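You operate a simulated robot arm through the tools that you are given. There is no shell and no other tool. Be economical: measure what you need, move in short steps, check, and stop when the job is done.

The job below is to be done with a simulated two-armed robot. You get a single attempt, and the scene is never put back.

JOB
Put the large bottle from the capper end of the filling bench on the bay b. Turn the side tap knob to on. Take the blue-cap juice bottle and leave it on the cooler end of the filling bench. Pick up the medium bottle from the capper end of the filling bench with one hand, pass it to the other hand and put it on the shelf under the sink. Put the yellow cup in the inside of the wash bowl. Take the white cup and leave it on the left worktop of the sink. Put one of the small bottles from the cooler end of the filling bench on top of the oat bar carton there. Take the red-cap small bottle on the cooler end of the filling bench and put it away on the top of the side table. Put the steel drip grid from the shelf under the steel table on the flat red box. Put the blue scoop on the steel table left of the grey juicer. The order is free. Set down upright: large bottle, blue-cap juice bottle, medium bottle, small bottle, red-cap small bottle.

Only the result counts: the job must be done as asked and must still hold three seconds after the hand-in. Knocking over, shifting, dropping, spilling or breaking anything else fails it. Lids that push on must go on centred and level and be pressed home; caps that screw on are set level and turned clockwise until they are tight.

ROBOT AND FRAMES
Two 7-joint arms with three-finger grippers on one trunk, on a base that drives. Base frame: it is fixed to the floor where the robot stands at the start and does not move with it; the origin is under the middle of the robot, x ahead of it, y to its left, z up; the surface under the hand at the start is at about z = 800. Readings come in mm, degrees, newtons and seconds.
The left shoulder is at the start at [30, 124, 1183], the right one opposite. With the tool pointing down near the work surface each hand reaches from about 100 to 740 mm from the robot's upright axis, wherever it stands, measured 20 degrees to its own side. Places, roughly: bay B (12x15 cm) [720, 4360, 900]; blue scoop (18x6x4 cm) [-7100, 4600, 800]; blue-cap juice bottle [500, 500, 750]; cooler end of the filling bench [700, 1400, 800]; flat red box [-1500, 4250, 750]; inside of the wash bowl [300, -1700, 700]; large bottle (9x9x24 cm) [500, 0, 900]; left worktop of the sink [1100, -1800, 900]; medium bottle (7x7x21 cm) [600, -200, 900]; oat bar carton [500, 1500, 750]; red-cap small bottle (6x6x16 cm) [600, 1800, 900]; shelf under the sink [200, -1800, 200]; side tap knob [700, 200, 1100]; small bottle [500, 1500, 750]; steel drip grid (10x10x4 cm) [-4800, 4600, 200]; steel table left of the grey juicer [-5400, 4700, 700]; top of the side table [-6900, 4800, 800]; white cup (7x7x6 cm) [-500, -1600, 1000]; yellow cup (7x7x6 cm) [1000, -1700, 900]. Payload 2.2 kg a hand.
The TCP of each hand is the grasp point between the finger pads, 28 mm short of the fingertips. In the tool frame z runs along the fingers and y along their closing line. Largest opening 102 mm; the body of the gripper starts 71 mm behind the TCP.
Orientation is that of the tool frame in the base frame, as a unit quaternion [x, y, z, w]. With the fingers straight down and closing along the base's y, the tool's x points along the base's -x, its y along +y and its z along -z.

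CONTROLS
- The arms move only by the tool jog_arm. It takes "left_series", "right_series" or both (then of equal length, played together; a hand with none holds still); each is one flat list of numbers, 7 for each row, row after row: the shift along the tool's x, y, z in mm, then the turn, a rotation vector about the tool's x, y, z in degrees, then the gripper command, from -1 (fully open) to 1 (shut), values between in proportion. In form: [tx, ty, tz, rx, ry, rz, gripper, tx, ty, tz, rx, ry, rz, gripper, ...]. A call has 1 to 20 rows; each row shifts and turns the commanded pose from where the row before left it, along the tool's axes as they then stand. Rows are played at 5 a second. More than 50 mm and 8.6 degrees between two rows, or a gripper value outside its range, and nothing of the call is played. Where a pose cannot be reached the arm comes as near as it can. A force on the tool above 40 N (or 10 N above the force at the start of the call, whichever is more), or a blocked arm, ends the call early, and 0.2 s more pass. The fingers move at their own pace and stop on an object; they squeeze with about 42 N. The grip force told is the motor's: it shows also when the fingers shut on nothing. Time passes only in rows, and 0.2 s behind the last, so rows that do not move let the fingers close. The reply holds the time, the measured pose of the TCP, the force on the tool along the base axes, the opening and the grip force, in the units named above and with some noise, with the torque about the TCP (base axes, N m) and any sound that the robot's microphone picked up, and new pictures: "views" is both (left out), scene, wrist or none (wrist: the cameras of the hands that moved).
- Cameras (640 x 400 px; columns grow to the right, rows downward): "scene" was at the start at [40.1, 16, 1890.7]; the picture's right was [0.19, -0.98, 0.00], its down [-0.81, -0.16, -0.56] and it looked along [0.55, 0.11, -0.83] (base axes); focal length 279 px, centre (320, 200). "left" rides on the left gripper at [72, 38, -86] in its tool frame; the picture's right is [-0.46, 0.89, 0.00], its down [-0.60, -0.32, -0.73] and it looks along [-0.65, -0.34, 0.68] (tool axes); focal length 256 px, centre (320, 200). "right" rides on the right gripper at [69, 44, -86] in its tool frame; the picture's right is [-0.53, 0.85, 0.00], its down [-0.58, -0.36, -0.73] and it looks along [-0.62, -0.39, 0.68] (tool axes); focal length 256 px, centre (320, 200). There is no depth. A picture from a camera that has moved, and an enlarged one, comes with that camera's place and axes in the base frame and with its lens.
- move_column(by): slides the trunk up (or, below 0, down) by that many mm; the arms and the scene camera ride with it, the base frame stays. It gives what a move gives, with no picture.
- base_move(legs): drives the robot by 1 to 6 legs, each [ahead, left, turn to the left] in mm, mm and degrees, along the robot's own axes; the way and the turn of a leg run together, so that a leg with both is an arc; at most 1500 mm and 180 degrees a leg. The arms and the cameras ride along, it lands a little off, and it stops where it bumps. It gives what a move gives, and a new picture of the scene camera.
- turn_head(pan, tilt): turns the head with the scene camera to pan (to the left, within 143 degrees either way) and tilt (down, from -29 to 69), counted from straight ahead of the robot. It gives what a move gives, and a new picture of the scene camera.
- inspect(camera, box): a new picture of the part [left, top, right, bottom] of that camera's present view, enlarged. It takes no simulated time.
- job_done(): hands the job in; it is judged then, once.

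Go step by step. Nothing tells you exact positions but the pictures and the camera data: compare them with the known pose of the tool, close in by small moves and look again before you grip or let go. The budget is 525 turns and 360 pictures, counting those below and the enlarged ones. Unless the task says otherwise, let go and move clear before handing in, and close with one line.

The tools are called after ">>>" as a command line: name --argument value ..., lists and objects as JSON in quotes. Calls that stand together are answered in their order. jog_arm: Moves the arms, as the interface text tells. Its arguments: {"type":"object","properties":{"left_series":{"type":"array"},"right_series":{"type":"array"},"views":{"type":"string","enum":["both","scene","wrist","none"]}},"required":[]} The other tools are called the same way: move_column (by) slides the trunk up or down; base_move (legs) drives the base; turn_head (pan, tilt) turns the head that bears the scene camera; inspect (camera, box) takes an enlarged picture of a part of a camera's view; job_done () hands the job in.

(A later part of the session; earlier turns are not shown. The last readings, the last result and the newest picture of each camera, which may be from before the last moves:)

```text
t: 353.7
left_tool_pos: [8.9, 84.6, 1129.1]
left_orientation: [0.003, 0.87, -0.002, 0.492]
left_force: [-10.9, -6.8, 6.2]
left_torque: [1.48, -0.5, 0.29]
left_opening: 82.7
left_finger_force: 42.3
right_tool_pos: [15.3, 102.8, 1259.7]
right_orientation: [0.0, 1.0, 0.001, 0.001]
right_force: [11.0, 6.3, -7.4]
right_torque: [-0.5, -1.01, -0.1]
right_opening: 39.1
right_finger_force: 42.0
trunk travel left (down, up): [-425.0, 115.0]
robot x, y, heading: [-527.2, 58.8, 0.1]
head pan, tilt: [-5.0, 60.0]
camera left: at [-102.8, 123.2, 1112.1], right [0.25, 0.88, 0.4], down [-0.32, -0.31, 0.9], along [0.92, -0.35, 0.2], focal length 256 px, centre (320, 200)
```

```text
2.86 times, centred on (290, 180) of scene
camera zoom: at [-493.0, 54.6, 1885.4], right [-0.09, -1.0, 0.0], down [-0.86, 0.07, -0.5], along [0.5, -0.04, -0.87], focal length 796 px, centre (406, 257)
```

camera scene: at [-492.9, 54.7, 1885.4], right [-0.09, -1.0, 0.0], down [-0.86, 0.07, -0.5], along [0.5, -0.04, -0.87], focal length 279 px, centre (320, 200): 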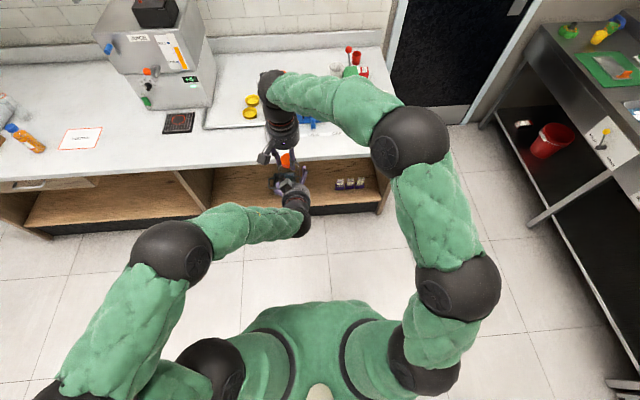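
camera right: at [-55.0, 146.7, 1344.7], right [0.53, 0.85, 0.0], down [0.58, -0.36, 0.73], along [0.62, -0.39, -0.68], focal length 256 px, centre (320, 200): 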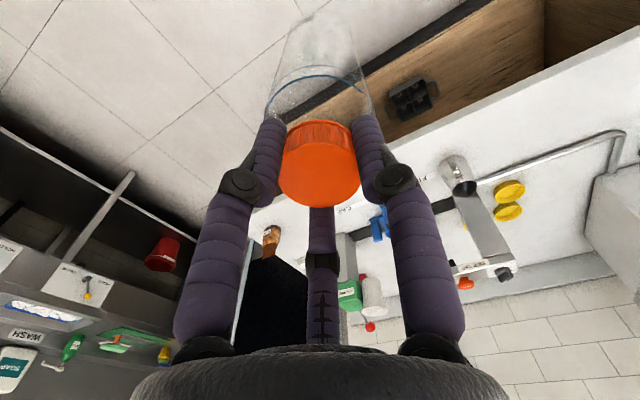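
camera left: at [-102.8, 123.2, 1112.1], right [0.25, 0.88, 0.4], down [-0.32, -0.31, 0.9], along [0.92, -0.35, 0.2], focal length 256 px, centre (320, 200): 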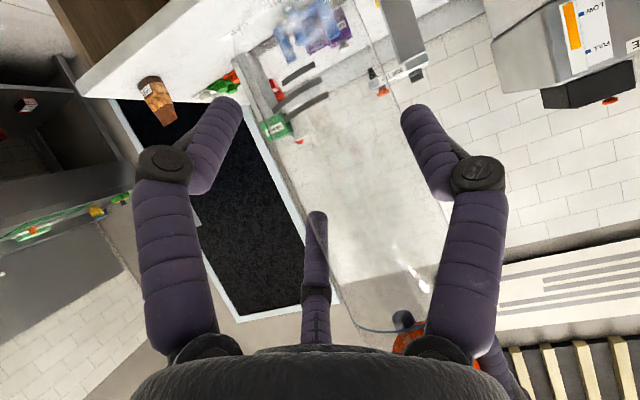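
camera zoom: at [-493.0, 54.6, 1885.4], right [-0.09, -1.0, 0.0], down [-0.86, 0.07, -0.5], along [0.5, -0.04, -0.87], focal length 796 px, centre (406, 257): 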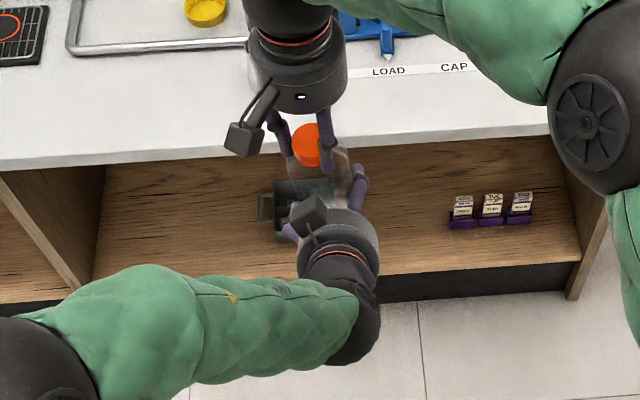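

Left hand holds the body (82.7, 42 N). Release the right hand and lift it off.

>>> jog_arm --right_series '[0, 0, 0, 0, 0, 0, 0.3, 0, 0, 0, 0, 0, 0, -0.3, 0, 0, 0, 0, 0, 0, -0.4, 0, 0, -30, 0, 0, 0, -0.4, 0, 0, -40, 0, 0, 0, -0.4, 0, 0, -40, 0, 0, 0, -0.4]' --left_series '[0, 0, 0, 0, 0, 0, 1, 0, 0, 0, 0, 0, 0, 1, 0, 0, 0, 0, 0, 0, 1, 0, 0, 0, 0, 0, 0, 1, 0, 0, 0, 0, 0, 0, 1, 0, 0, 0, 0, 0, 0, 1]' --views "both"

```text
t: 355.1
left_tool_pos: [7.6, 86.4, 1128.6]
left_orientation: [0.001, 0.871, -0.002, 0.491]
left_force: [0.5, 0.8, -0.9]
left_torque: [0.02, 0.02, 0.0]
left_opening: 76.7
left_finger_force: 42.5
right_tool_pos: [14.6, 102.6, 1369.9]
right_orientation: [0.0, 1.0, -0.001, -0.002]
right_force: [0.5, -0.4, 0.3]
right_torque: [0.02, -0.01, -0.01]
right_opening: 71.5
right_finger_force: 0.0
trunk travel left (down, up): [-425.0, 115.0]
robot x, y, heading: [-532.2, 59.2, 0.1]
head pan, tilt: [-5.0, 60.0]
camera scene: at [-493.7, 54.7, 1885.5], right [-0.09, -1.0, 0.0], down [-0.86, 0.07, -0.5], along [0.5, -0.04, -0.87], focal length 279 px, centre (320, 200)
camera right: at [-55.3, 146.4, 1455.1], right [0.53, 0.85, 0.0], down [0.58, -0.36, 0.73], along [0.62, -0.39, -0.68], focal length 256 px, centre (320, 200)
camera left: at [-103.2, 123.7, 1112.2], right [0.24, 0.89, 0.4], down [-0.32, -0.31, 0.9], along [0.92, -0.34, 0.2], focal length 256 px, centre (320, 200)
```

scene: 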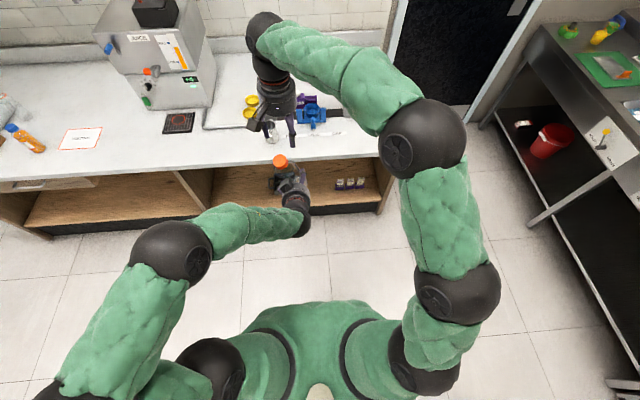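
right: 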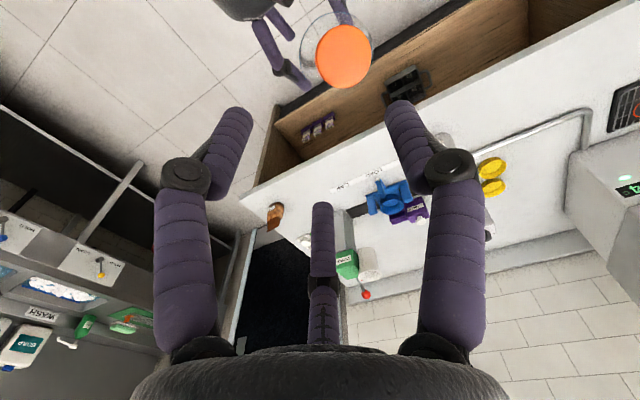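
left: 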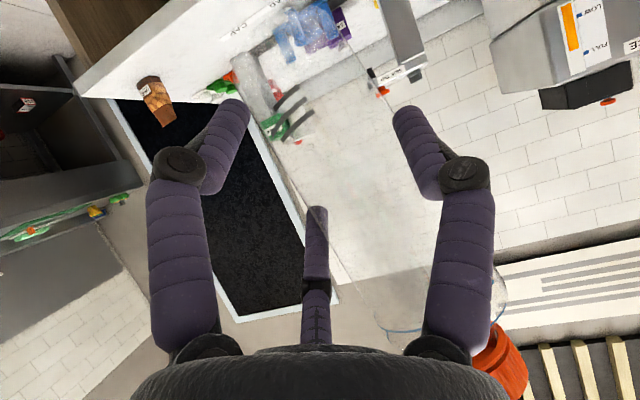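

The bottle settled with a tilt in the left hand. Measure it.

>>> inspect --camera "scene" --box '[240, 140, 340, 220]'

>>> inspect --camera "left" --box '[200, 0, 560, 399]'

>>> inspect --camera "right" --box '[220, 0, 460, 150]'

```text
5.00 times, centred on (290, 180) of scene
camera zoom: at [-493.7, 54.7, 1885.5], right [-0.09, -1.0, 0.0], down [-0.86, 0.07, -0.5], along [0.5, -0.04, -0.87], focal length 1393 px, centre (470, 300)
```

zoom: 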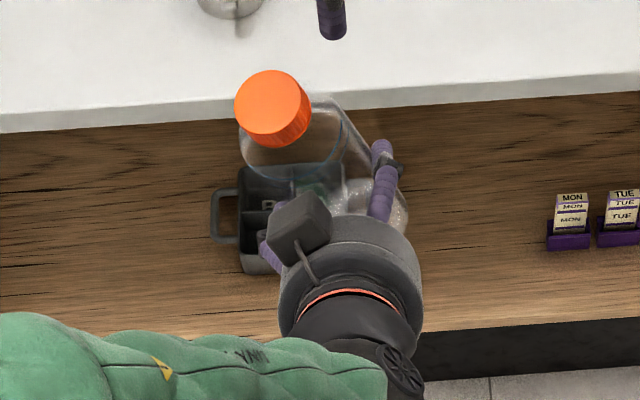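

```text
1.00 times, centred on (380, 200) of left (not enlarged: the box is as wide or as high as the picture)
camera zoom: at [-103.2, 123.7, 1112.2], right [0.24, 0.89, 0.4], down [-0.32, -0.31, 0.9], along [0.92, -0.34, 0.2], focal length 257 px, centre (260, 200)
```

zoom: 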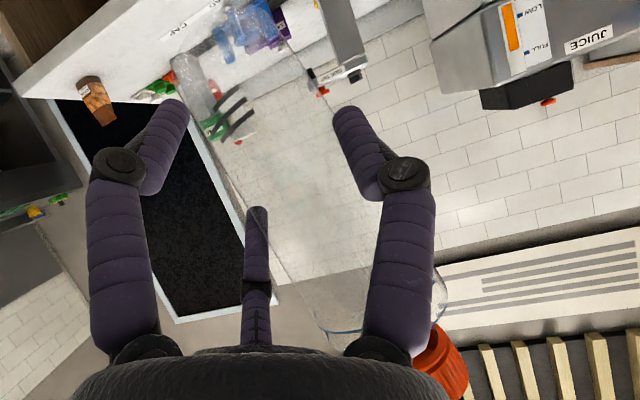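

```text
2.67 times, centred on (340, 75) of right
camera zoom: at [-55.3, 146.4, 1455.1], right [0.53, 0.85, 0.0], down [0.58, -0.36, 0.73], along [0.62, -0.39, -0.68], focal length 683 px, centre (267, 533)
```

zoom: 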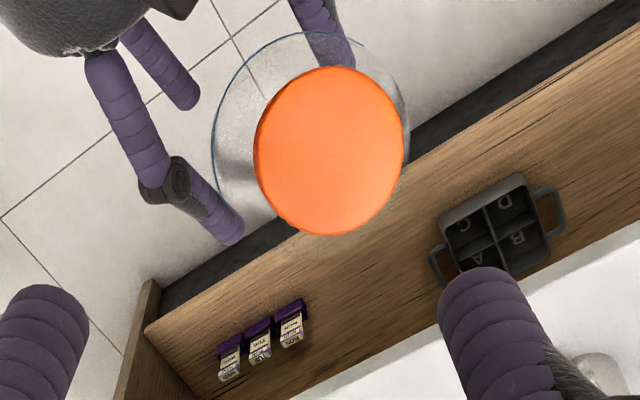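

The bottle leans ~20° (bottom ahead and right). Move the right hand away and rotate the left hand to stand the bottle upright (pitch +19°, roll +11°).

>>> jog_arm --right_series '[0, -30, -10, 0, 0, 0, -1, 0, -40, 0, 0, 0, 0, -1, 0, -40, 0, 0, 0, 0, -1, 10, -40, 0, 0, 0, 0, -1, 20, -40, 0, 0, 0, 0, -1, 20, -30, 0, 0, 0, 0, -1, 20, -30, 0, 0, 0, 0, -1]' --left_series '[0, 0, 0, 0, 0, 0, 1, 0, 0, 0, 0, 0, 0, 1, 0, 0, 0, -2.9, 0, 4.7, 1, 0, 0, 0, -2.8, 0, 4.7, 1, 0, 0, 0, 0, 6.3, 0, 1, 0, 0, 0, 0, 6.3, 0, 1, 0, 0, 0, 0, 6.4, 0, 1]' --views "both"

>>> inspect --camera "scene" --box '[240, 140, 340, 220]'

```text
t: 356.7
left_tool_pos: [8.0, 85.2, 1128.2]
left_orientation: [0.035, 0.936, 0.089, 0.339]
left_force: [0.5, -0.7, 0.0]
left_torque: [0.01, -0.03, 0.01]
left_opening: 76.1
left_finger_force: 42.5
right_tool_pos: [-55.6, -149.8, 1379.3]
right_orientation: [-0.001, 1.0, 0.002, 0.001]
right_force: [0.3, 0.0, 0.5]
right_torque: [0.03, 0.01, -0.03]
right_opening: 102.3
right_finger_force: 0.1
trunk travel left (down, up): [-425.0, 115.0]
robot x, y, heading: [-531.9, 58.5, -0.2]
head pan, tilt: [-5.0, 60.0]
camera scene: at [-494.0, 52.9, 1885.5], right [-0.09, -1.0, 0.0], down [-0.86, 0.07, -0.5], along [0.5, -0.04, -0.87], focal length 279 px, centre (320, 200)
camera right: at [-126.2, -105.7, 1464.2], right [0.53, 0.85, 0.0], down [0.58, -0.37, 0.73], along [0.62, -0.39, -0.68], focal length 256 px, centre (320, 200)
camera left: at [-103.3, 117.9, 1156.2], right [0.36, 0.81, 0.46], down [-0.01, -0.49, 0.87], along [0.93, -0.32, -0.17], focal length 256 px, centre (320, 200)
```

scene: 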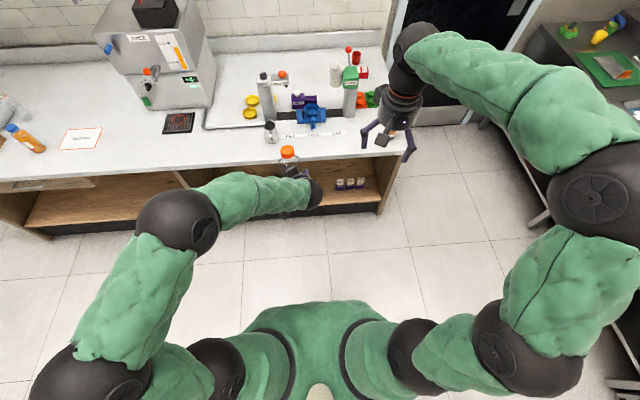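
right: 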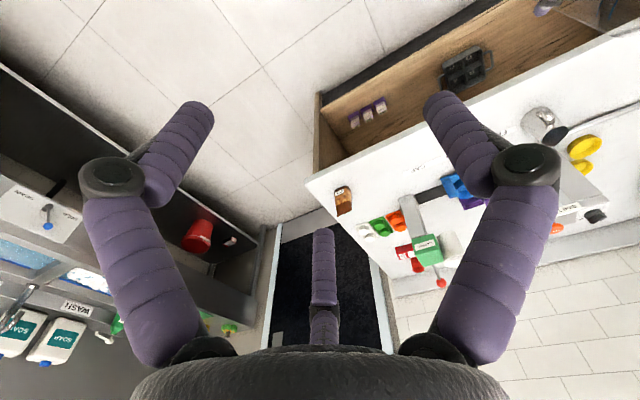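
left: 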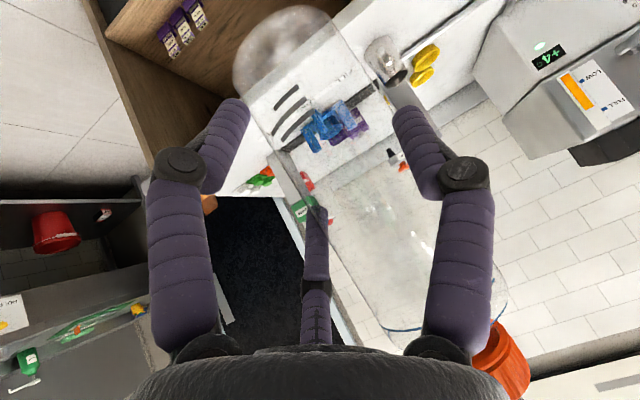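

```text
5.00 times, centred on (290, 180) of scene
camera zoom: at [-494.0, 52.9, 1885.5], right [-0.09, -1.0, 0.0], down [-0.86, 0.07, -0.5], along [0.5, -0.04, -0.87], focal length 1393 px, centre (470, 300)
```

zoom: 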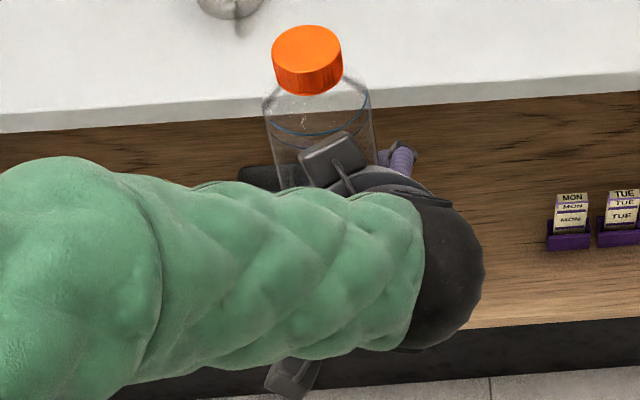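

Bottle is upright in the left hand now. Turn to the sink and look at the shelf beneath.

>>> base_move --legs '[[0, 0, -90], [550, 0, 0], [0, 700, 0]]'

>>> turn_head --pan 0 --tilt 35

```text
t: 367.1
left_tool_pos: [204.0, -1020.2, 1129.3]
left_orientation: [0.683, 0.641, -0.176, 0.303]
left_force: [0.5, -0.5, -0.3]
left_torque: [0.01, 0.03, -0.02]
left_opening: 74.2
left_finger_force: 41.7
right_tool_pos: [-31.8, -959.2, 1379.3]
right_orientation: [0.702, 0.712, 0.0, 0.0]
right_force: [0.4, 0.4, 0.2]
right_torque: [0.0, 0.0, 0.0]
right_opening: 101.9
right_finger_force: 0.0
trunk travel left (down, up): [-425.0, 115.0]
robot x, y, heading: [174.1, -480.9, -89.3]
head pan, tilt: [-5.0, 60.0]
camera scene: at [164.2, -516.9, 1885.4], right [-1.0, 0.07, 0.0], down [0.06, 0.86, -0.5], along [-0.04, -0.5, -0.87], focal length 279 px, centre (320, 200)
```

scene: 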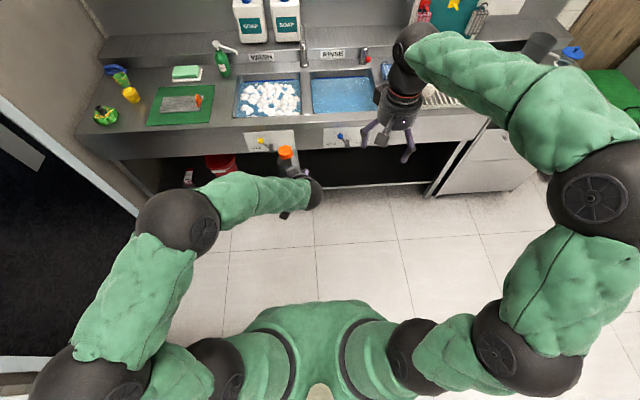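

```text
t: 368.0
left_tool_pos: [203.7, -1019.3, 1128.5]
left_orientation: [0.681, 0.642, -0.175, 0.305]
left_force: [-0.1, -0.5, 0.2]
left_torque: [0.01, -0.01, -0.01]
left_opening: 73.8
left_finger_force: 41.5
right_tool_pos: [-31.0, -959.1, 1379.3]
right_orientation: [0.702, 0.712, 0.0, 0.0]
right_force: [-0.2, 0.0, -1.0]
right_torque: [0.01, -0.03, 0.05]
right_opening: 101.9
right_finger_force: 0.0
trunk travel left (down, up): [-425.0, 115.0]
robot x, y, heading: [168.2, -482.7, -89.3]
head pan, tilt: [0.0, 35.0]
camera scene: at [169.7, -538.5, 1919.7], right [-1.0, -0.01, 0.0], down [-0.01, 0.57, -0.82], along [0.01, -0.82, -0.57], focal length 279 px, centre (320, 200)
```

scene: 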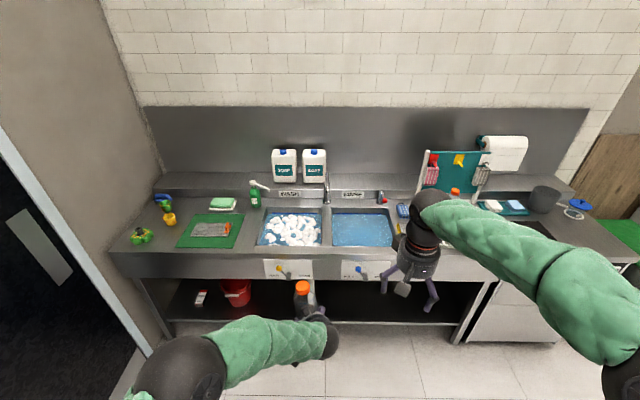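

>>> inspect --camera "left" --box '[0, 0, 639, 399]'

>>> inspect --camera "scene" --box '[140, 230, 500, 360]'

```text
1.00 times, centred on (320, 200) of left (not enlarged: the box is as wide or as high as the picture)
camera zoom: at [235.9, -909.8, 1156.1], right [0.82, -0.35, 0.46], down [-0.49, 0.0, 0.87], along [-0.31, -0.94, -0.17], focal length 256 px, centre (320, 200)
```

zoom: 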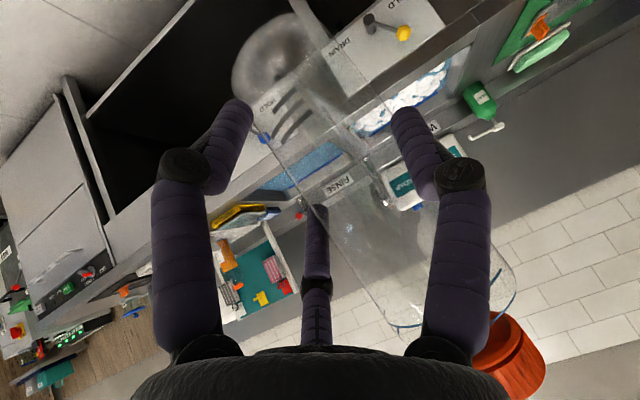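

```text
1.78 times, centred on (320, 295) of scene
camera zoom: at [169.7, -538.5, 1919.7], right [-1.0, -0.01, 0.0], down [-0.01, 0.57, -0.82], along [0.01, -0.82, -0.57], focal length 495 px, centre (320, 31)
```

zoom: 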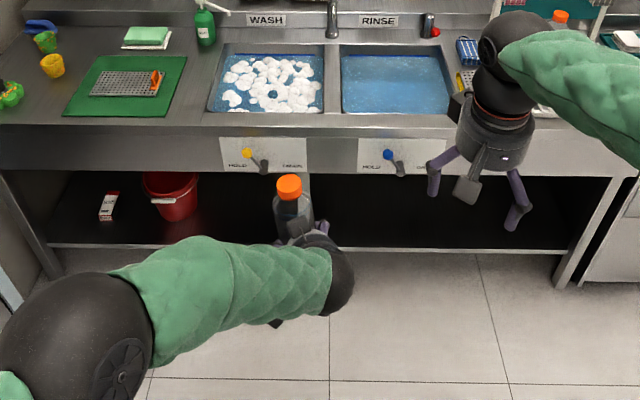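

Shelf front edge is near y≈-1575, z≈210, opening up to ~630. Lower the trunk and the hand.

>>> move_column --by -400

>>> jog_arm --left_series '[27.2, -8.2, 32.7, 0, 0, 0, 1, 27.2, -8.2, 32.7, 0, 0, 0, 1, 27.2, -8.2, 32.7, 0, 0, 0, 1, 27.2, -8.2, 32.7, 0, 0, 0, 1, 27.2, -8.2, 32.7, 0, 0, 0, 1, 27.2, -8.2, 32.7, 0, 0, 0, 1, 27.2, -8.2, 32.7, 0, 0, 0, 1, 27.2, -8.2, 32.7, 0, 0, 0, 1]' --views "both"

```text
t: 371.8
left_tool_pos: [205.4, -1019.6, 729.2]
left_orientation: [0.682, 0.642, -0.175, 0.304]
left_force: [-0.4, 0.3, -0.5]
left_torque: [0.0, 0.02, -0.02]
left_opening: 74.3
left_finger_force: 41.9
right_tool_pos: [-30.1, -958.9, 980.1]
right_orientation: [0.702, 0.712, 0.001, 0.002]
right_force: [-0.7, -0.2, 0.2]
right_torque: [-0.01, -0.01, 0.02]
right_opening: 102.2
right_finger_force: 0.0
trunk travel left (down, up): [-25.0, 515.0]
robot x, y, heading: [165.7, -483.7, -89.4]
head pan, tilt: [0.0, 35.0]
```

```text
t: 373.6
left_tool_pos: [205.2, -1020.6, 382.9]
left_orientation: [0.681, 0.642, -0.176, 0.305]
left_force: [0.6, -0.9, -0.3]
left_torque: [0.07, 0.03, 0.02]
left_opening: 74.7
left_finger_force: 42.5
right_tool_pos: [-30.1, -958.0, 978.5]
right_orientation: [0.702, 0.712, 0.001, 0.0]
right_force: [1.2, -0.4, 0.6]
right_torque: [0.01, 0.0, -0.01]
right_opening: 102.0
right_finger_force: 0.0
trunk travel left (down, up): [-25.0, 515.0]
robot x, y, heading: [172.0, -482.6, -89.3]
head pan, tilt: [0.0, 35.0]
camera scene: at [170.0, -538.6, 1519.7], right [-1.0, -0.01, 0.0], down [-0.01, 0.57, -0.82], along [0.01, -0.82, -0.57], focal length 279 px, centre (320, 200)
camera left: at [236.1, -911.2, 409.4], right [0.82, -0.35, 0.46], down [-0.49, 0.0, 0.87], along [-0.3, -0.94, -0.17], focal length 256 px, centre (320, 200)
```

scene: 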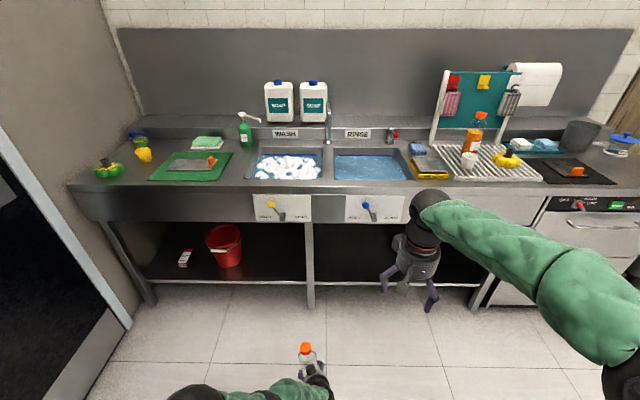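
left: 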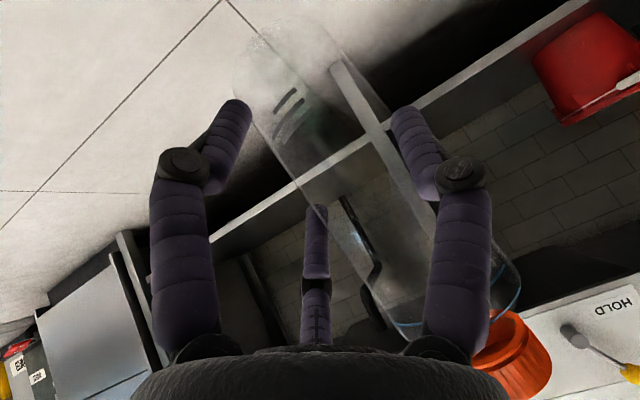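

>>> inspect --camera "scene" --box '[260, 320, 360, 399]'

>>> base_move --legs '[[0, -110, -0.7], [450, 0, 0]]'

>>> inspect --camera "left" --box '[0, 0, 639, 399]'

```text
5.06 times, centred on (310, 360) of scene
camera zoom: at [170.0, -538.6, 1519.7], right [-1.0, -0.01, 0.0], down [-0.01, 0.57, -0.82], along [0.01, -0.82, -0.57], focal length 1411 px, centre (371, -608)
```

zoom: 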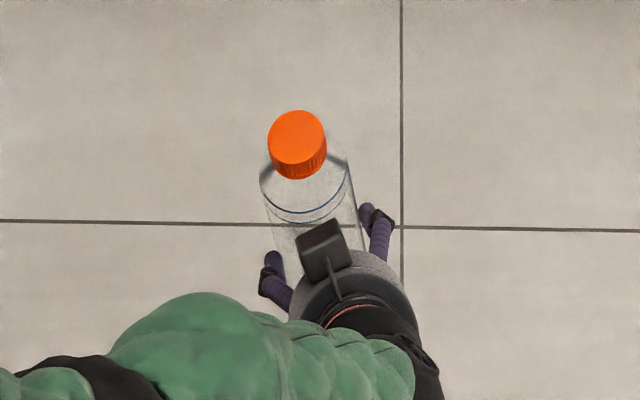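

```text
t: 377.1
left_tool_pos: [86.5, -1469.7, 382.3]
left_orientation: [0.686, 0.637, -0.178, 0.303]
left_force: [0.2, 0.3, -0.7]
left_torque: [-0.01, -0.02, -0.01]
left_opening: 74.7
left_finger_force: 42.2
right_tool_pos: [-147.8, -1404.3, 979.5]
right_orientation: [0.707, 0.707, 0.001, 0.001]
right_force: [0.3, 0.3, 0.0]
right_torque: [0.02, 0.01, 0.01]
right_opening: 101.9
right_finger_force: 0.1
trunk travel left (down, up): [-25.0, 515.0]
robot x, y, heading: [57.7, -931.7, -89.9]
head pan, tilt: [0.0, 35.0]
camera scene: at [58.8, -987.1, 1519.7], right [-1.0, 0.0, 0.0], down [0.0, 0.57, -0.82], along [0.0, -0.82, -0.57], focal length 279 px, centre (320, 200)
```

scene: 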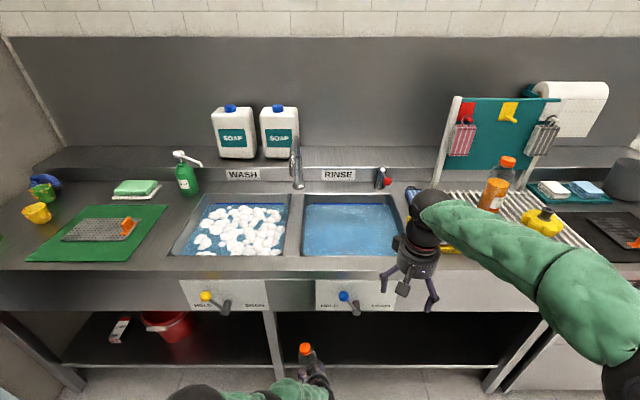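

```text
1.00 times, centred on (320, 200) of left (not enlarged: the box is as wide or as high as the picture)
camera zoom: at [119.9, -1359.7, 409.6], right [0.81, -0.36, 0.46], down [-0.49, 0.01, 0.87], along [-0.32, -0.93, -0.17], focal length 256 px, centre (320, 200)
```

zoom: 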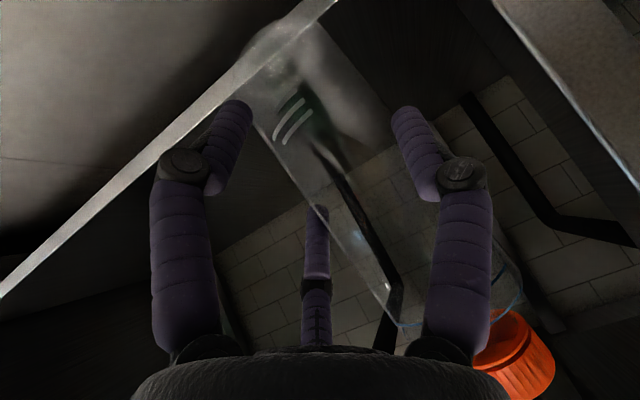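

Bottle has crept to ~8° lateral lean. Correct the left hand's roll, and draw the right hand up and back.

>>> jog_arm --left_series '[0, 0, 0, -2, -0.7, 1.7, 1, 0, 0, 0, -2, -0.7, 1.7, 1, 0, 0, 0, -2.1, -0.7, 1.7, 1, 0, 0, 0, 0, 0, 0, 1]' --right_series '[30, 0, -35, 0, 0, 0, -1, 30, 0, -35, 0, 0, 0, -1, 30, 0, -35, 0, 0, 0, -1, 30, 0, -35, 0, 0, 0, -1]' --views "none"

>>> base_move --legs '[[165, 0, 0]]'

>>> inspect --camera "left" --box '[0, 0, 639, 399]'

```text
t: 378.1
left_tool_pos: [85.0, -1468.7, 382.0]
left_orientation: [0.694, 0.609, -0.142, 0.358]
left_force: [-0.2, 0.5, -0.6]
left_torque: [0.02, -0.02, -0.01]
left_opening: 74.6
left_finger_force: 42.2
right_tool_pos: [-149.1, -1283.5, 1120.4]
right_orientation: [0.706, 0.708, 0.001, 0.002]
right_force: [0.4, -0.7, 0.2]
right_torque: [0.0, 0.01, 0.02]
right_opening: 101.9
right_finger_force: 0.0
trunk travel left (down, up): [-25.0, 515.0]
robot x, y, heading: [59.7, -927.6, -89.9]
head pan, tilt: [0.0, 35.0]
```

```text
t: 379.6
left_tool_pos: [87.2, -1633.4, 381.5]
left_orientation: [0.694, 0.609, -0.142, 0.357]
left_force: [0.2, -0.7, -0.2]
left_torque: [-0.02, -0.02, 0.0]
left_opening: 74.5
left_finger_force: 42.1
right_tool_pos: [-148.3, -1449.3, 1120.2]
right_orientation: [0.706, 0.708, 0.001, 0.0]
right_force: [0.1, 0.3, 0.3]
right_torque: [0.01, -0.01, 0.0]
right_opening: 101.9
right_finger_force: 0.1
trunk travel left (down, up): [-25.0, 515.0]
robot x, y, heading: [63.4, -1092.8, -89.6]
head pan, tilt: [0.0, 35.0]
camera scene: at [59.2, -1152.6, 1519.7], right [-1.0, 0.0, 0.0], down [0.0, 0.57, -0.82], along [0.0, -0.82, -0.57], focal length 279 px, centre (320, 200)
```

scene: 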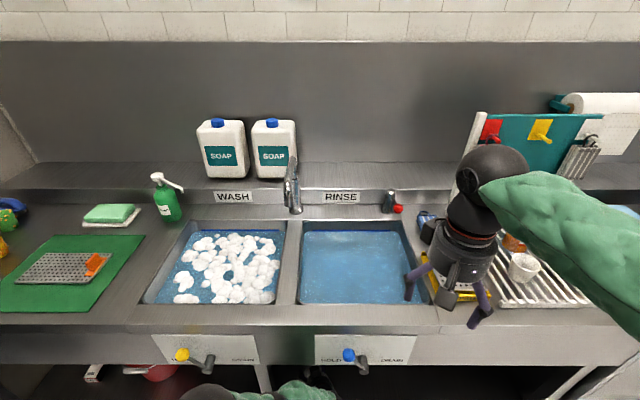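

```text
1.00 times, centred on (320, 200) of left (not enlarged: the box is as wide or as high as the picture)
camera zoom: at [117.6, -1524.0, 409.8], right [0.74, -0.35, 0.58], down [-0.61, 0.04, 0.79], along [-0.3, -0.94, -0.18], focal length 256 px, centre (320, 200)
```

zoom: 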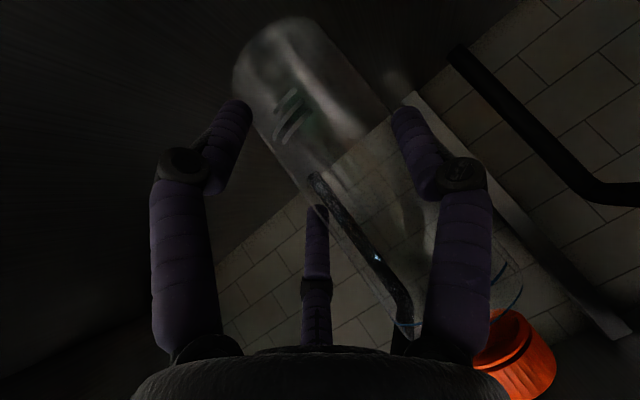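

The bottle is vertical, base ≈ [106, -1676, 292]. Lower toward the shelf.

>>> jog_arm --left_series '[12.6, -6.5, 14.1, 0, 0, 0, 1, 12.6, -6.5, 14.1, 0, 0, 0, 1, 12.6, -6.5, 14.1, 0, 0, 0, 1, 0, 0, 0, 0, 0, 0, 1]' --views "wrist"

```text
t: 380.6
left_tool_pos: [86.6, -1634.9, 322.0]
left_orientation: [0.693, 0.609, -0.142, 0.358]
left_force: [-0.5, 0.8, -1.0]
left_torque: [0.01, 0.02, 0.03]
left_opening: 74.7
left_finger_force: 41.6
right_tool_pos: [-147.6, -1448.7, 1121.0]
right_orientation: [0.707, 0.707, 0.001, -0.002]
right_force: [-0.2, 0.5, 0.9]
right_torque: [0.01, 0.01, 0.01]
right_opening: 102.0
right_finger_force: 0.0
trunk travel left (down, up): [-25.0, 515.0]
robot x, y, heading: [60.3, -1095.7, -90.1]
head pan, tilt: [0.0, 35.0]
camera left: at [117.6, -1524.4, 350.2], right [0.74, -0.35, 0.58], down [-0.61, 0.04, 0.79], along [-0.3, -0.94, -0.18], focal length 256 px, centre (320, 200)
```

left: 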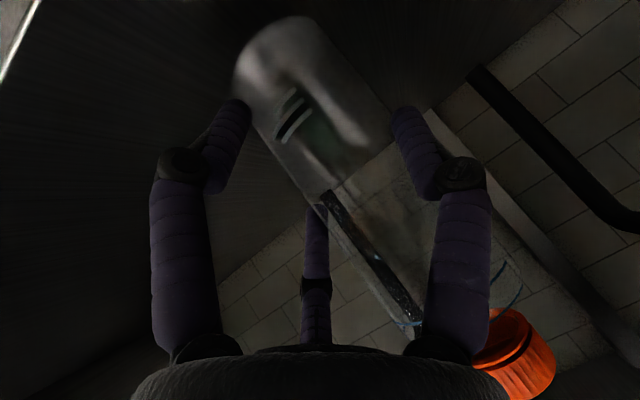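

>>> jog_arm --left_series '[3.2, -1.6, 3.5, 0, 0, 0, 1, 3.2, -1.6, 3.5, 0, 0, 0, 1, 2.5, -1.3, 2.8, 0, 0, 0, 1, 0, 0, 0, 0, 0, 0, 1]' --views "none"

```text
t: 381.6
left_tool_pos: [87.5, -1635.4, 308.0]
left_orientation: [0.693, 0.609, -0.142, 0.358]
left_force: [-0.2, 0.1, -0.3]
left_torque: [-0.01, 0.02, 0.0]
left_opening: 74.5
left_finger_force: 42.4
right_tool_pos: [-148.6, -1447.7, 1120.5]
right_orientation: [0.706, 0.708, 0.001, -0.001]
right_force: [-0.2, 0.3, -0.4]
right_torque: [-0.02, -0.02, 0.01]
right_opening: 101.8
right_finger_force: 0.0
trunk travel left (down, up): [-25.0, 515.0]
robot x, y, heading: [60.6, -1095.4, -89.8]
head pan, tilt: [0.0, 35.0]
```

>>> jog_arm --left_series '[2.5, -1.3, 2.8, 0, 0, 0, 1, 2.5, -1.3, 2.8, 0, 0, 0, 1, 0, 0, 0, 0, 0, 0, 1]' --views "none"

```text
t: 382.4
left_tool_pos: [87.9, -1637.8, 303.0]
left_orientation: [0.69, 0.609, -0.144, 0.362]
left_force: [4.7, 1.6, 24.2]
left_torque: [-1.16, -0.68, 0.25]
left_opening: 75.3
left_finger_force: 41.9
right_tool_pos: [-146.6, -1447.2, 1121.3]
right_orientation: [0.706, 0.709, 0.0, 0.0]
right_force: [0.2, -0.5, -0.1]
right_torque: [0.02, -0.02, 0.01]
right_opening: 102.1
right_finger_force: 0.1
trunk travel left (down, up): [-25.0, 515.0]
robot x, y, heading: [55.7, -1091.7, -90.1]
head pan, tilt: [0.0, 35.0]
```

Touching the shelf. Ease up 2 mm and open slowly.

>>> jog_arm --left_series '[-1.5, 0.8, -1.6, 0, 0, 0, 1, 0, 0, 0, 0, 0, 0, 0, 0, 0, 0, 0, 0, 0, -0.4, 0, 0, 0, 0, 0, 0, -0.7, 0, 0, 0, 0, 0, 0, -1, 0, 0, 0, 0, 0, 0, -1]' --views "wrist"

```text
t: 383.8
left_tool_pos: [87.6, -1633.6, 303.0]
left_orientation: [0.693, 0.609, -0.141, 0.358]
left_force: [-0.5, -0.1, 0.0]
left_torque: [-0.01, 0.01, -0.01]
left_opening: 102.2
left_finger_force: 0.1
right_tool_pos: [-148.6, -1448.7, 1120.1]
right_orientation: [0.707, 0.708, 0.001, 0.001]
right_force: [-0.2, 1.0, -1.1]
right_torque: [-0.01, -0.03, 0.03]
right_opening: 101.8
right_finger_force: 0.1
trunk travel left (down, up): [-25.0, 515.0]
robot x, y, heading: [58.6, -1093.9, -90.0]
head pan, tilt: [0.0, 35.0]
camera left: at [117.7, -1523.8, 330.4], right [0.74, -0.35, 0.58], down [-0.61, 0.04, 0.79], along [-0.3, -0.94, -0.18], focal length 256 px, centre (320, 200)
```

left: 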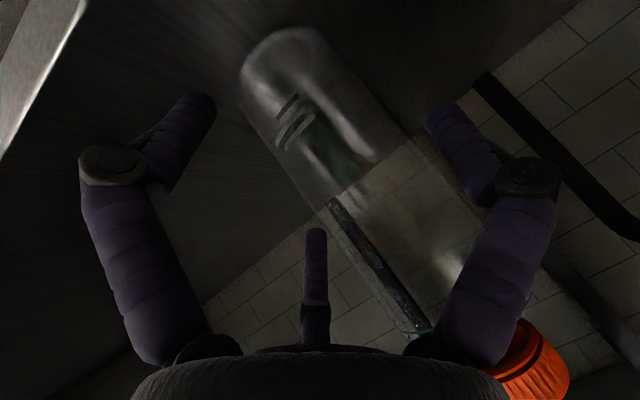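

Released; the bottle stands. Retreat along the tool axis, then back the base.

>>> jog_arm --left_series '[0, 0, -15, 0, 0, 0, -1, 0, 0, -30, 0, 0, 0, -1, 0, 0, -40, 0, 0, 0, -1, 0, 0, -40, 0, 0, 0, -1]' --views "wrist"

```text
t: 384.8
left_tool_pos: [56.3, -1551.1, 391.2]
left_orientation: [0.693, 0.609, -0.142, 0.358]
left_force: [0.6, 0.6, 1.2]
left_torque: [-0.01, 0.01, -0.01]
left_opening: 101.8
left_finger_force: 0.0
right_tool_pos: [-148.6, -1449.0, 1119.6]
right_orientation: [0.707, 0.707, 0.001, 0.001]
right_force: [0.5, 0.0, -0.1]
right_torque: [0.02, -0.01, 0.03]
right_opening: 102.0
right_finger_force: 0.1
trunk travel left (down, up): [-25.0, 515.0]
robot x, y, heading: [58.2, -1090.7, -89.9]
head pan, tilt: [0.0, 35.0]
camera left: at [86.7, -1440.0, 418.7], right [0.74, -0.35, 0.58], down [-0.61, 0.04, 0.79], along [-0.3, -0.94, -0.18], focal length 256 px, centre (320, 200)
```

left: 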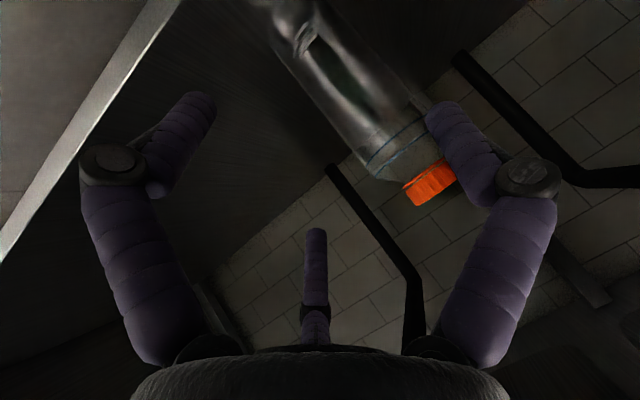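

Bottle stands upright on the shelf. Back off, restore the left hand's posture and raise the trunk.

>>> base_move --legs '[[-400, 0, 0]]'

>>> inspect --camera "scene" --box '[160, 230, 480, 399]'

>>> jog_arm --left_series '[0, 0, -20, 3.05, 1.05, -2.55, -1, 0, 0, -20, 3.05, 1.05, -2.55, -1, 0, 0, -20, 0, -6.33, 0, -1, 0, 0, -20, 0, -6.33, 0, -1, 0, 0, 0, 0, -6.33, 0, -1, 0, 0, 0, 2.85, 0, -4.7, -1, 0, 0, 0, 2.85, 0, -4.7, -1, 0, 0, 0, 0, 7.5, 0, -1, 0, 0, 0, 0, 7.5, 0, -1, 0, 0, 0, 0, 7.5, 0, -1, 0, 0, 0, 0, 7.5, 0, -1, 0, 0, 0, 0, 7.5, 0, -1, 0, 0, 0, 0, 7.5, 0, -1, 0, 0, 0, 0, 7.5, 0, -1, 0, 0, 0, 0, 7.5, 0, -1]' --views "none"

>>> move_column --by 400

```text
t: 387.3
left_tool_pos: [54.3, -1148.0, 390.2]
left_orientation: [0.694, 0.608, -0.142, 0.358]
left_force: [-0.1, 0.5, -0.9]
left_torque: [0.01, -0.02, -0.01]
left_opening: 102.1
left_finger_force: 0.0
right_tool_pos: [-150.0, -1045.8, 1119.9]
right_orientation: [0.708, 0.706, 0.001, 0.001]
right_force: [-0.1, -0.3, 0.0]
right_torque: [0.0, 0.0, -0.02]
right_opening: 102.0
right_finger_force: 0.1
trunk travel left (down, up): [-25.0, 515.0]
robot x, y, heading: [57.5, -698.3, -90.0]
head pan, tilt: [0.0, 35.0]
camera scene: at [58.8, -749.1, 1519.8], right [-1.0, 0.0, 0.0], down [0.0, 0.57, -0.82], along [0.0, -0.82, -0.57], focal length 279 px, centre (320, 200)
```

scene: 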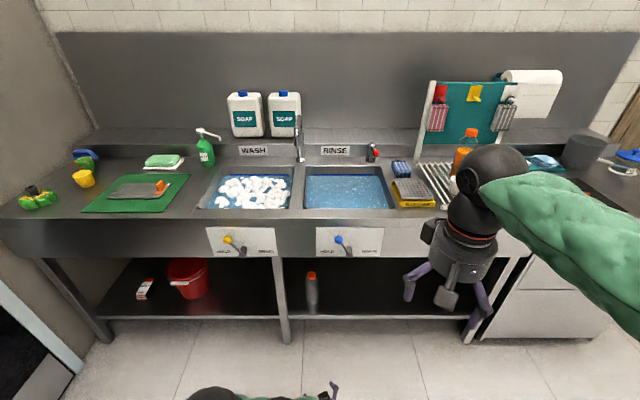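

```text
2.00 times, centred on (320, 314) of scene
camera zoom: at [58.8, -749.1, 1519.8], right [-1.0, 0.0, 0.0], down [0.0, 0.57, -0.82], along [0.0, -0.82, -0.57], focal length 557 px, centre (320, -29)
```

zoom: 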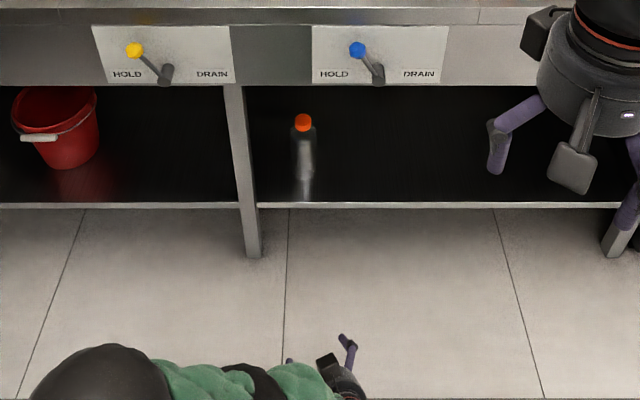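

```text
t: 390.5
left_tool_pos: [40.7, -1094.3, 447.1]
left_orientation: [0.709, 0.705, 0.007, -0.008]
left_force: [0.0, -0.8, 1.0]
left_torque: [0.01, -0.02, -0.01]
left_opening: 102.1
left_finger_force: 0.1
right_tool_pos: [-148.7, -1046.3, 1119.5]
right_orientation: [0.708, 0.707, 0.0, 0.0]
right_force: [1.1, 0.6, -0.1]
right_torque: [0.01, -0.02, -0.02]
right_opening: 101.9
right_finger_force: 0.1
trunk travel left (down, up): [-25.0, 515.0]
robot x, y, heading: [58.8, -695.2, -90.2]
head pan, tilt: [0.0, 35.0]
```

```text
t: 394.3
left_tool_pos: [41.4, -1094.9, 847.2]
left_orientation: [0.709, 0.705, 0.007, -0.008]
left_force: [-0.6, 0.3, 0.0]
left_torque: [-0.01, 0.01, 0.03]
left_opening: 102.2
left_finger_force: 0.1
right_tool_pos: [-149.5, -1046.5, 1519.9]
right_orientation: [0.708, 0.706, 0.001, 0.0]
right_force: [0.3, 0.5, -0.6]
right_torque: [0.02, 0.0, -0.03]
right_opening: 101.9
right_finger_force: 0.1
trunk travel left (down, up): [-425.0, 115.0]
robot x, y, heading: [62.3, -698.7, -90.1]
head pan, tilt: [0.0, 35.0]
```

The medium bottle stands upright on the shelf. Next the cups: raise the left hand and go to the drying rack.

>>> jog_arm --left_series '[0, 20, -45, 0, 0, 0, -1, 0, 20, -45, 0, 0, 0, -1, 0, 20, -45, 0, 0, 0, -1, 0, 20, -45, 0, 0, 0, -1, 0, 20, -45, 0, 0, 0, -1, 0, 20, -45, 0, 0, 0, -1, 0, 20, -45, 0, 0, 0, -1, 0, 20, -45, 0, 0, 0, -1]' --right_series '[0, -25, 25, 0, 0, 0, -1, 0, -25, 25, 0, 0, 0, -1, 0, -25, 25, 0, 0, 0, -1, 0, -25, 25, 0, 0, 0, -1, 0, 0, 25, 0, 0, 0, -1, 0, 0, 25, 0, 0, 0, -1, 0, 0, 25, 0, 0, 0, -1, 0, 0, 25, 0, 0, 0, -1]' --views "none"

>>> base_move --legs '[[0, -400, 0], [350, 0, 0]]'

>>> turn_head --pan 10 --tilt 48

```text
t: 396.1
left_tool_pos: [201.9, -1102.1, 1208.0]
left_orientation: [0.71, 0.704, 0.007, -0.008]
left_force: [0.7, -0.9, 0.5]
left_torque: [-0.05, 0.02, 0.04]
left_opening: 102.1
left_finger_force: 0.0
right_tool_pos: [-248.1, -1044.3, 1320.1]
right_orientation: [0.708, 0.707, 0.0, -0.001]
right_force: [0.2, -0.6, 0.3]
right_torque: [0.0, -0.03, 0.01]
right_opening: 102.0
right_finger_force: 0.0
trunk travel left (down, up): [-425.0, 115.0]
robot x, y, heading: [57.9, -698.1, -90.1]
head pan, tilt: [0.0, 35.0]
```

```text
t: 400.5
left_tool_pos: [-201.7, -1452.0, 1209.0]
left_orientation: [0.709, 0.705, 0.007, -0.008]
left_force: [0.0, 0.3, 0.4]
left_torque: [0.0, 0.02, 0.0]
left_opening: 102.0
left_finger_force: 0.1
right_tool_pos: [-651.7, -1395.0, 1319.2]
right_orientation: [0.708, 0.706, 0.001, 0.0]
right_force: [0.4, -0.2, -0.2]
right_torque: [0.03, -0.03, 0.0]
right_opening: 102.0
right_finger_force: 0.0
trunk travel left (down, up): [-425.0, 115.0]
robot x, y, heading: [-341.1, -1044.2, -89.9]
head pan, tilt: [0.0, 35.0]
camera scene: at [-344.5, -1099.7, 1919.7], right [-1.0, 0.0, 0.0], down [0.0, 0.57, -0.82], along [0.0, -0.82, -0.57], focal length 279 px, centre (320, 200)
```

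scene: 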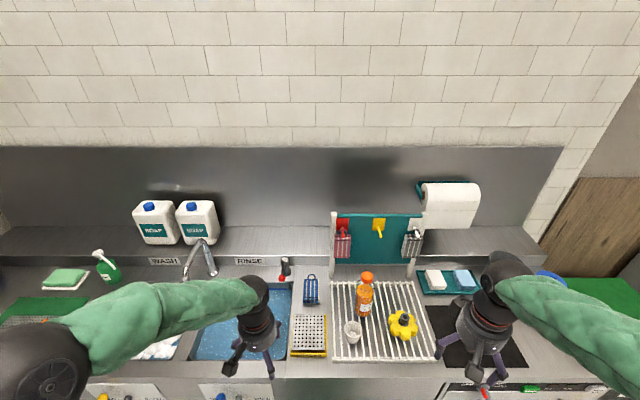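

```text
t: 401.2
left_tool_pos: [-202.6, -1452.2, 1207.2]
left_orientation: [0.71, 0.704, 0.007, -0.007]
left_force: [0.9, 0.7, 0.0]
left_torque: [-0.01, -0.01, -0.01]
left_opening: 102.0
left_finger_force: 0.1
right_tool_pos: [-652.4, -1395.0, 1319.7]
right_orientation: [0.708, 0.707, 0.0, 0.0]
right_force: [0.2, -0.3, -1.1]
right_torque: [0.01, 0.0, 0.04]
right_opening: 102.1
right_finger_force: 0.0
trunk travel left (down, up): [-425.0, 115.0]
robot x, y, heading: [-340.6, -1044.3, -90.1]
head pan, tilt: [10.0, 48.0]
camera scene: at [-330.9, -1088.7, 1900.8], right [-0.99, -0.17, 0.0], down [-0.13, 0.73, -0.67], along [0.12, -0.66, -0.74], focal length 279 px, centre (320, 200)
```

scene: 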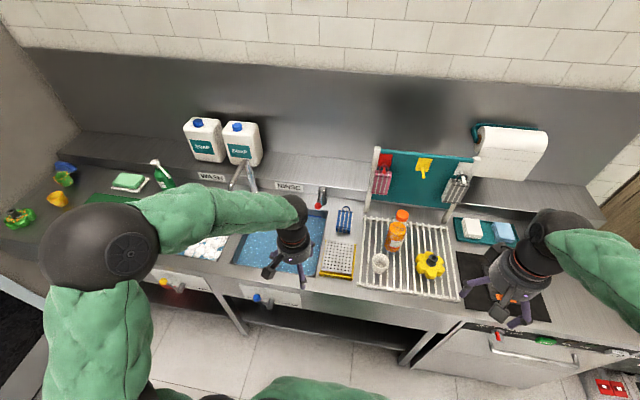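

>>> inspect --camera "scene" --box '[330, 190, 490, 310]'

>>> inspect --camera "left" --box '[0, 0, 639, 399]'

```text
3.33 times, centred on (410, 250) of scene
camera zoom: at [-330.9, -1088.7, 1900.8], right [-0.99, -0.17, 0.0], down [-0.13, 0.73, -0.67], along [0.12, -0.66, -0.74], focal length 929 px, centre (20, 33)
```

zoom: 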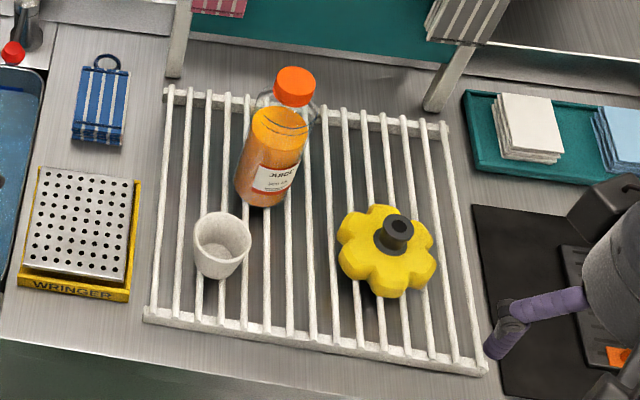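

```text
1.00 times, centred on (320, 200) of left (not enlarged: the box is as wide or as high as the picture)
camera zoom: at [-163.8, -1383.4, 1295.9], right [0.88, -0.47, -0.01], down [-0.32, -0.62, 0.72], along [-0.35, -0.63, -0.69], focal length 256 px, centre (320, 200)
```

zoom: 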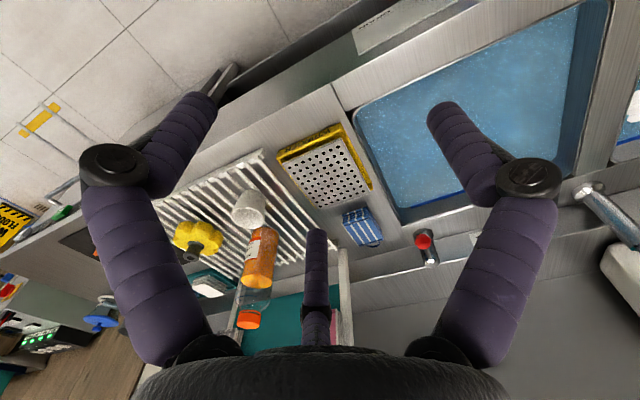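

White cup at about [-456, -1632], rim z≈985. Take it with the right hand.

>>> jog_arm --right_series '[-29.6, 24.5, 27, 0, 0, 0, -1, -29.6, 24.5, 27, 0, 0, 0, -1, -29.6, 24.5, 27, 0, 0, 0, -1, -29.6, 24.5, 27, 0, 0, 0, -1, -29.6, 24.5, 27, 0, 0, 0, -1, -29.6, 24.5, 27, 0, 0, 0, -1, -29.6, 24.5, 27, 0, 0, 0, -1, -29.6, 24.5, 27, 0, 0, 0, -0.8, 0, 0, 0, 0, 0, 0, -0.8]' --views "wrist"

>>> inspect --camera "scene" --box '[330, 190, 450, 290]'

```text
t: 403.2
left_tool_pos: [-202.9, -1452.7, 1208.1]
left_orientation: [0.709, 0.705, 0.006, -0.007]
left_force: [0.1, 0.5, -0.1]
left_torque: [-0.03, -0.02, -0.01]
left_opening: 101.9
left_finger_force: 0.1
right_tool_pos: [-457.3, -1633.3, 1103.7]
right_orientation: [0.707, 0.707, 0.0, 0.001]
right_force: [-0.8, 0.8, 1.2]
right_torque: [-0.04, 0.0, -0.01]
right_opening: 91.9
right_finger_force: 0.1
trunk travel left (down, up): [-425.0, 115.0]
robot x, y, heading: [-339.5, -1043.2, -90.5]
head pan, tilt: [10.0, 48.0]
camera right: at [-414.8, -1562.5, 1188.2], right [0.84, -0.54, 0.0], down [-0.37, -0.58, 0.73], along [-0.39, -0.62, -0.68], focal length 256 px, centre (320, 200)
```

right: 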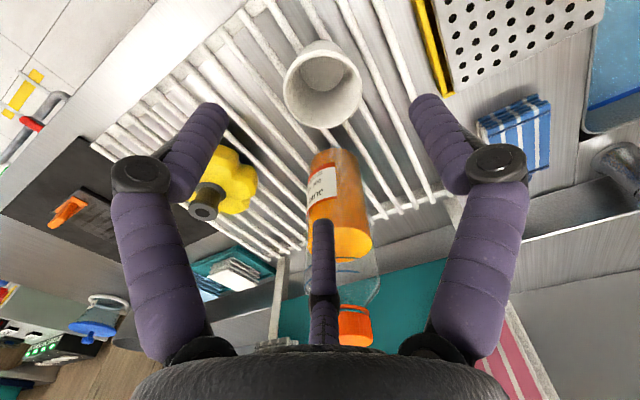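

```text
4.00 times, centred on (390, 240) of scene
camera zoom: at [-331.6, -1087.2, 1900.8], right [-0.98, -0.17, 0.0], down [-0.13, 0.73, -0.67], along [0.12, -0.66, -0.74], focal length 1114 px, centre (40, 40)
```

zoom: 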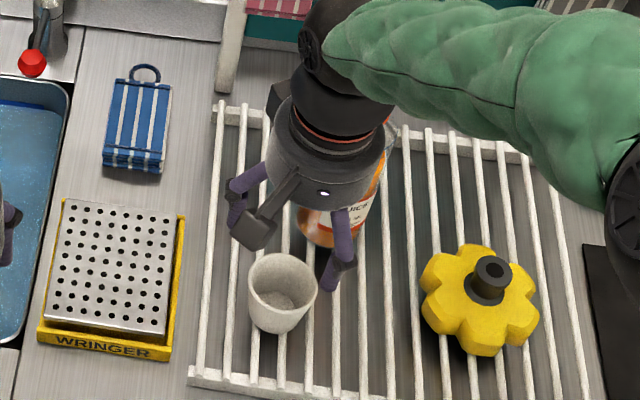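

Rim refined to [-452, -1625, 1018]. Centre and descend.

>>> jog_arm --right_series '[8, 5, 30, 0, 0, 0, -1, 0, 0, 25, 0, 0, 0, -1, 0, 0, 0, 0, 0, 0, -1]' --views "wrist"

```text
t: 404.0
left_tool_pos: [-201.5, -1452.8, 1207.0]
left_orientation: [0.71, 0.704, 0.007, -0.008]
left_force: [-0.2, 0.3, -0.2]
left_torque: [0.0, -0.04, 0.0]
left_opening: 101.9
left_finger_force: 0.0
right_tool_pos: [-450.5, -1624.3, 1048.0]
right_orientation: [0.708, 0.707, 0.0, 0.0]
right_force: [-0.2, 0.8, 0.7]
right_torque: [0.02, 0.01, -0.01]
right_opening: 102.1
right_finger_force: 0.0
trunk travel left (down, up): [-425.0, 115.0]
robot x, y, heading: [-344.0, -1041.7, -90.3]
head pan, tilt: [10.0, 48.0]
camera right: at [-408.7, -1554.5, 1133.0], right [0.84, -0.54, 0.0], down [-0.37, -0.58, 0.73], along [-0.39, -0.62, -0.68], focal length 256 px, centre (320, 200)
```

right: 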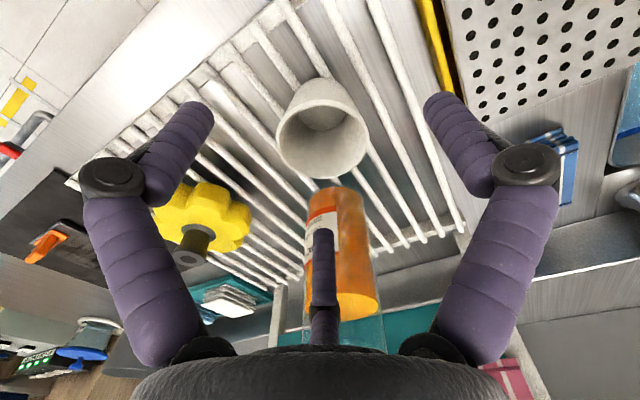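

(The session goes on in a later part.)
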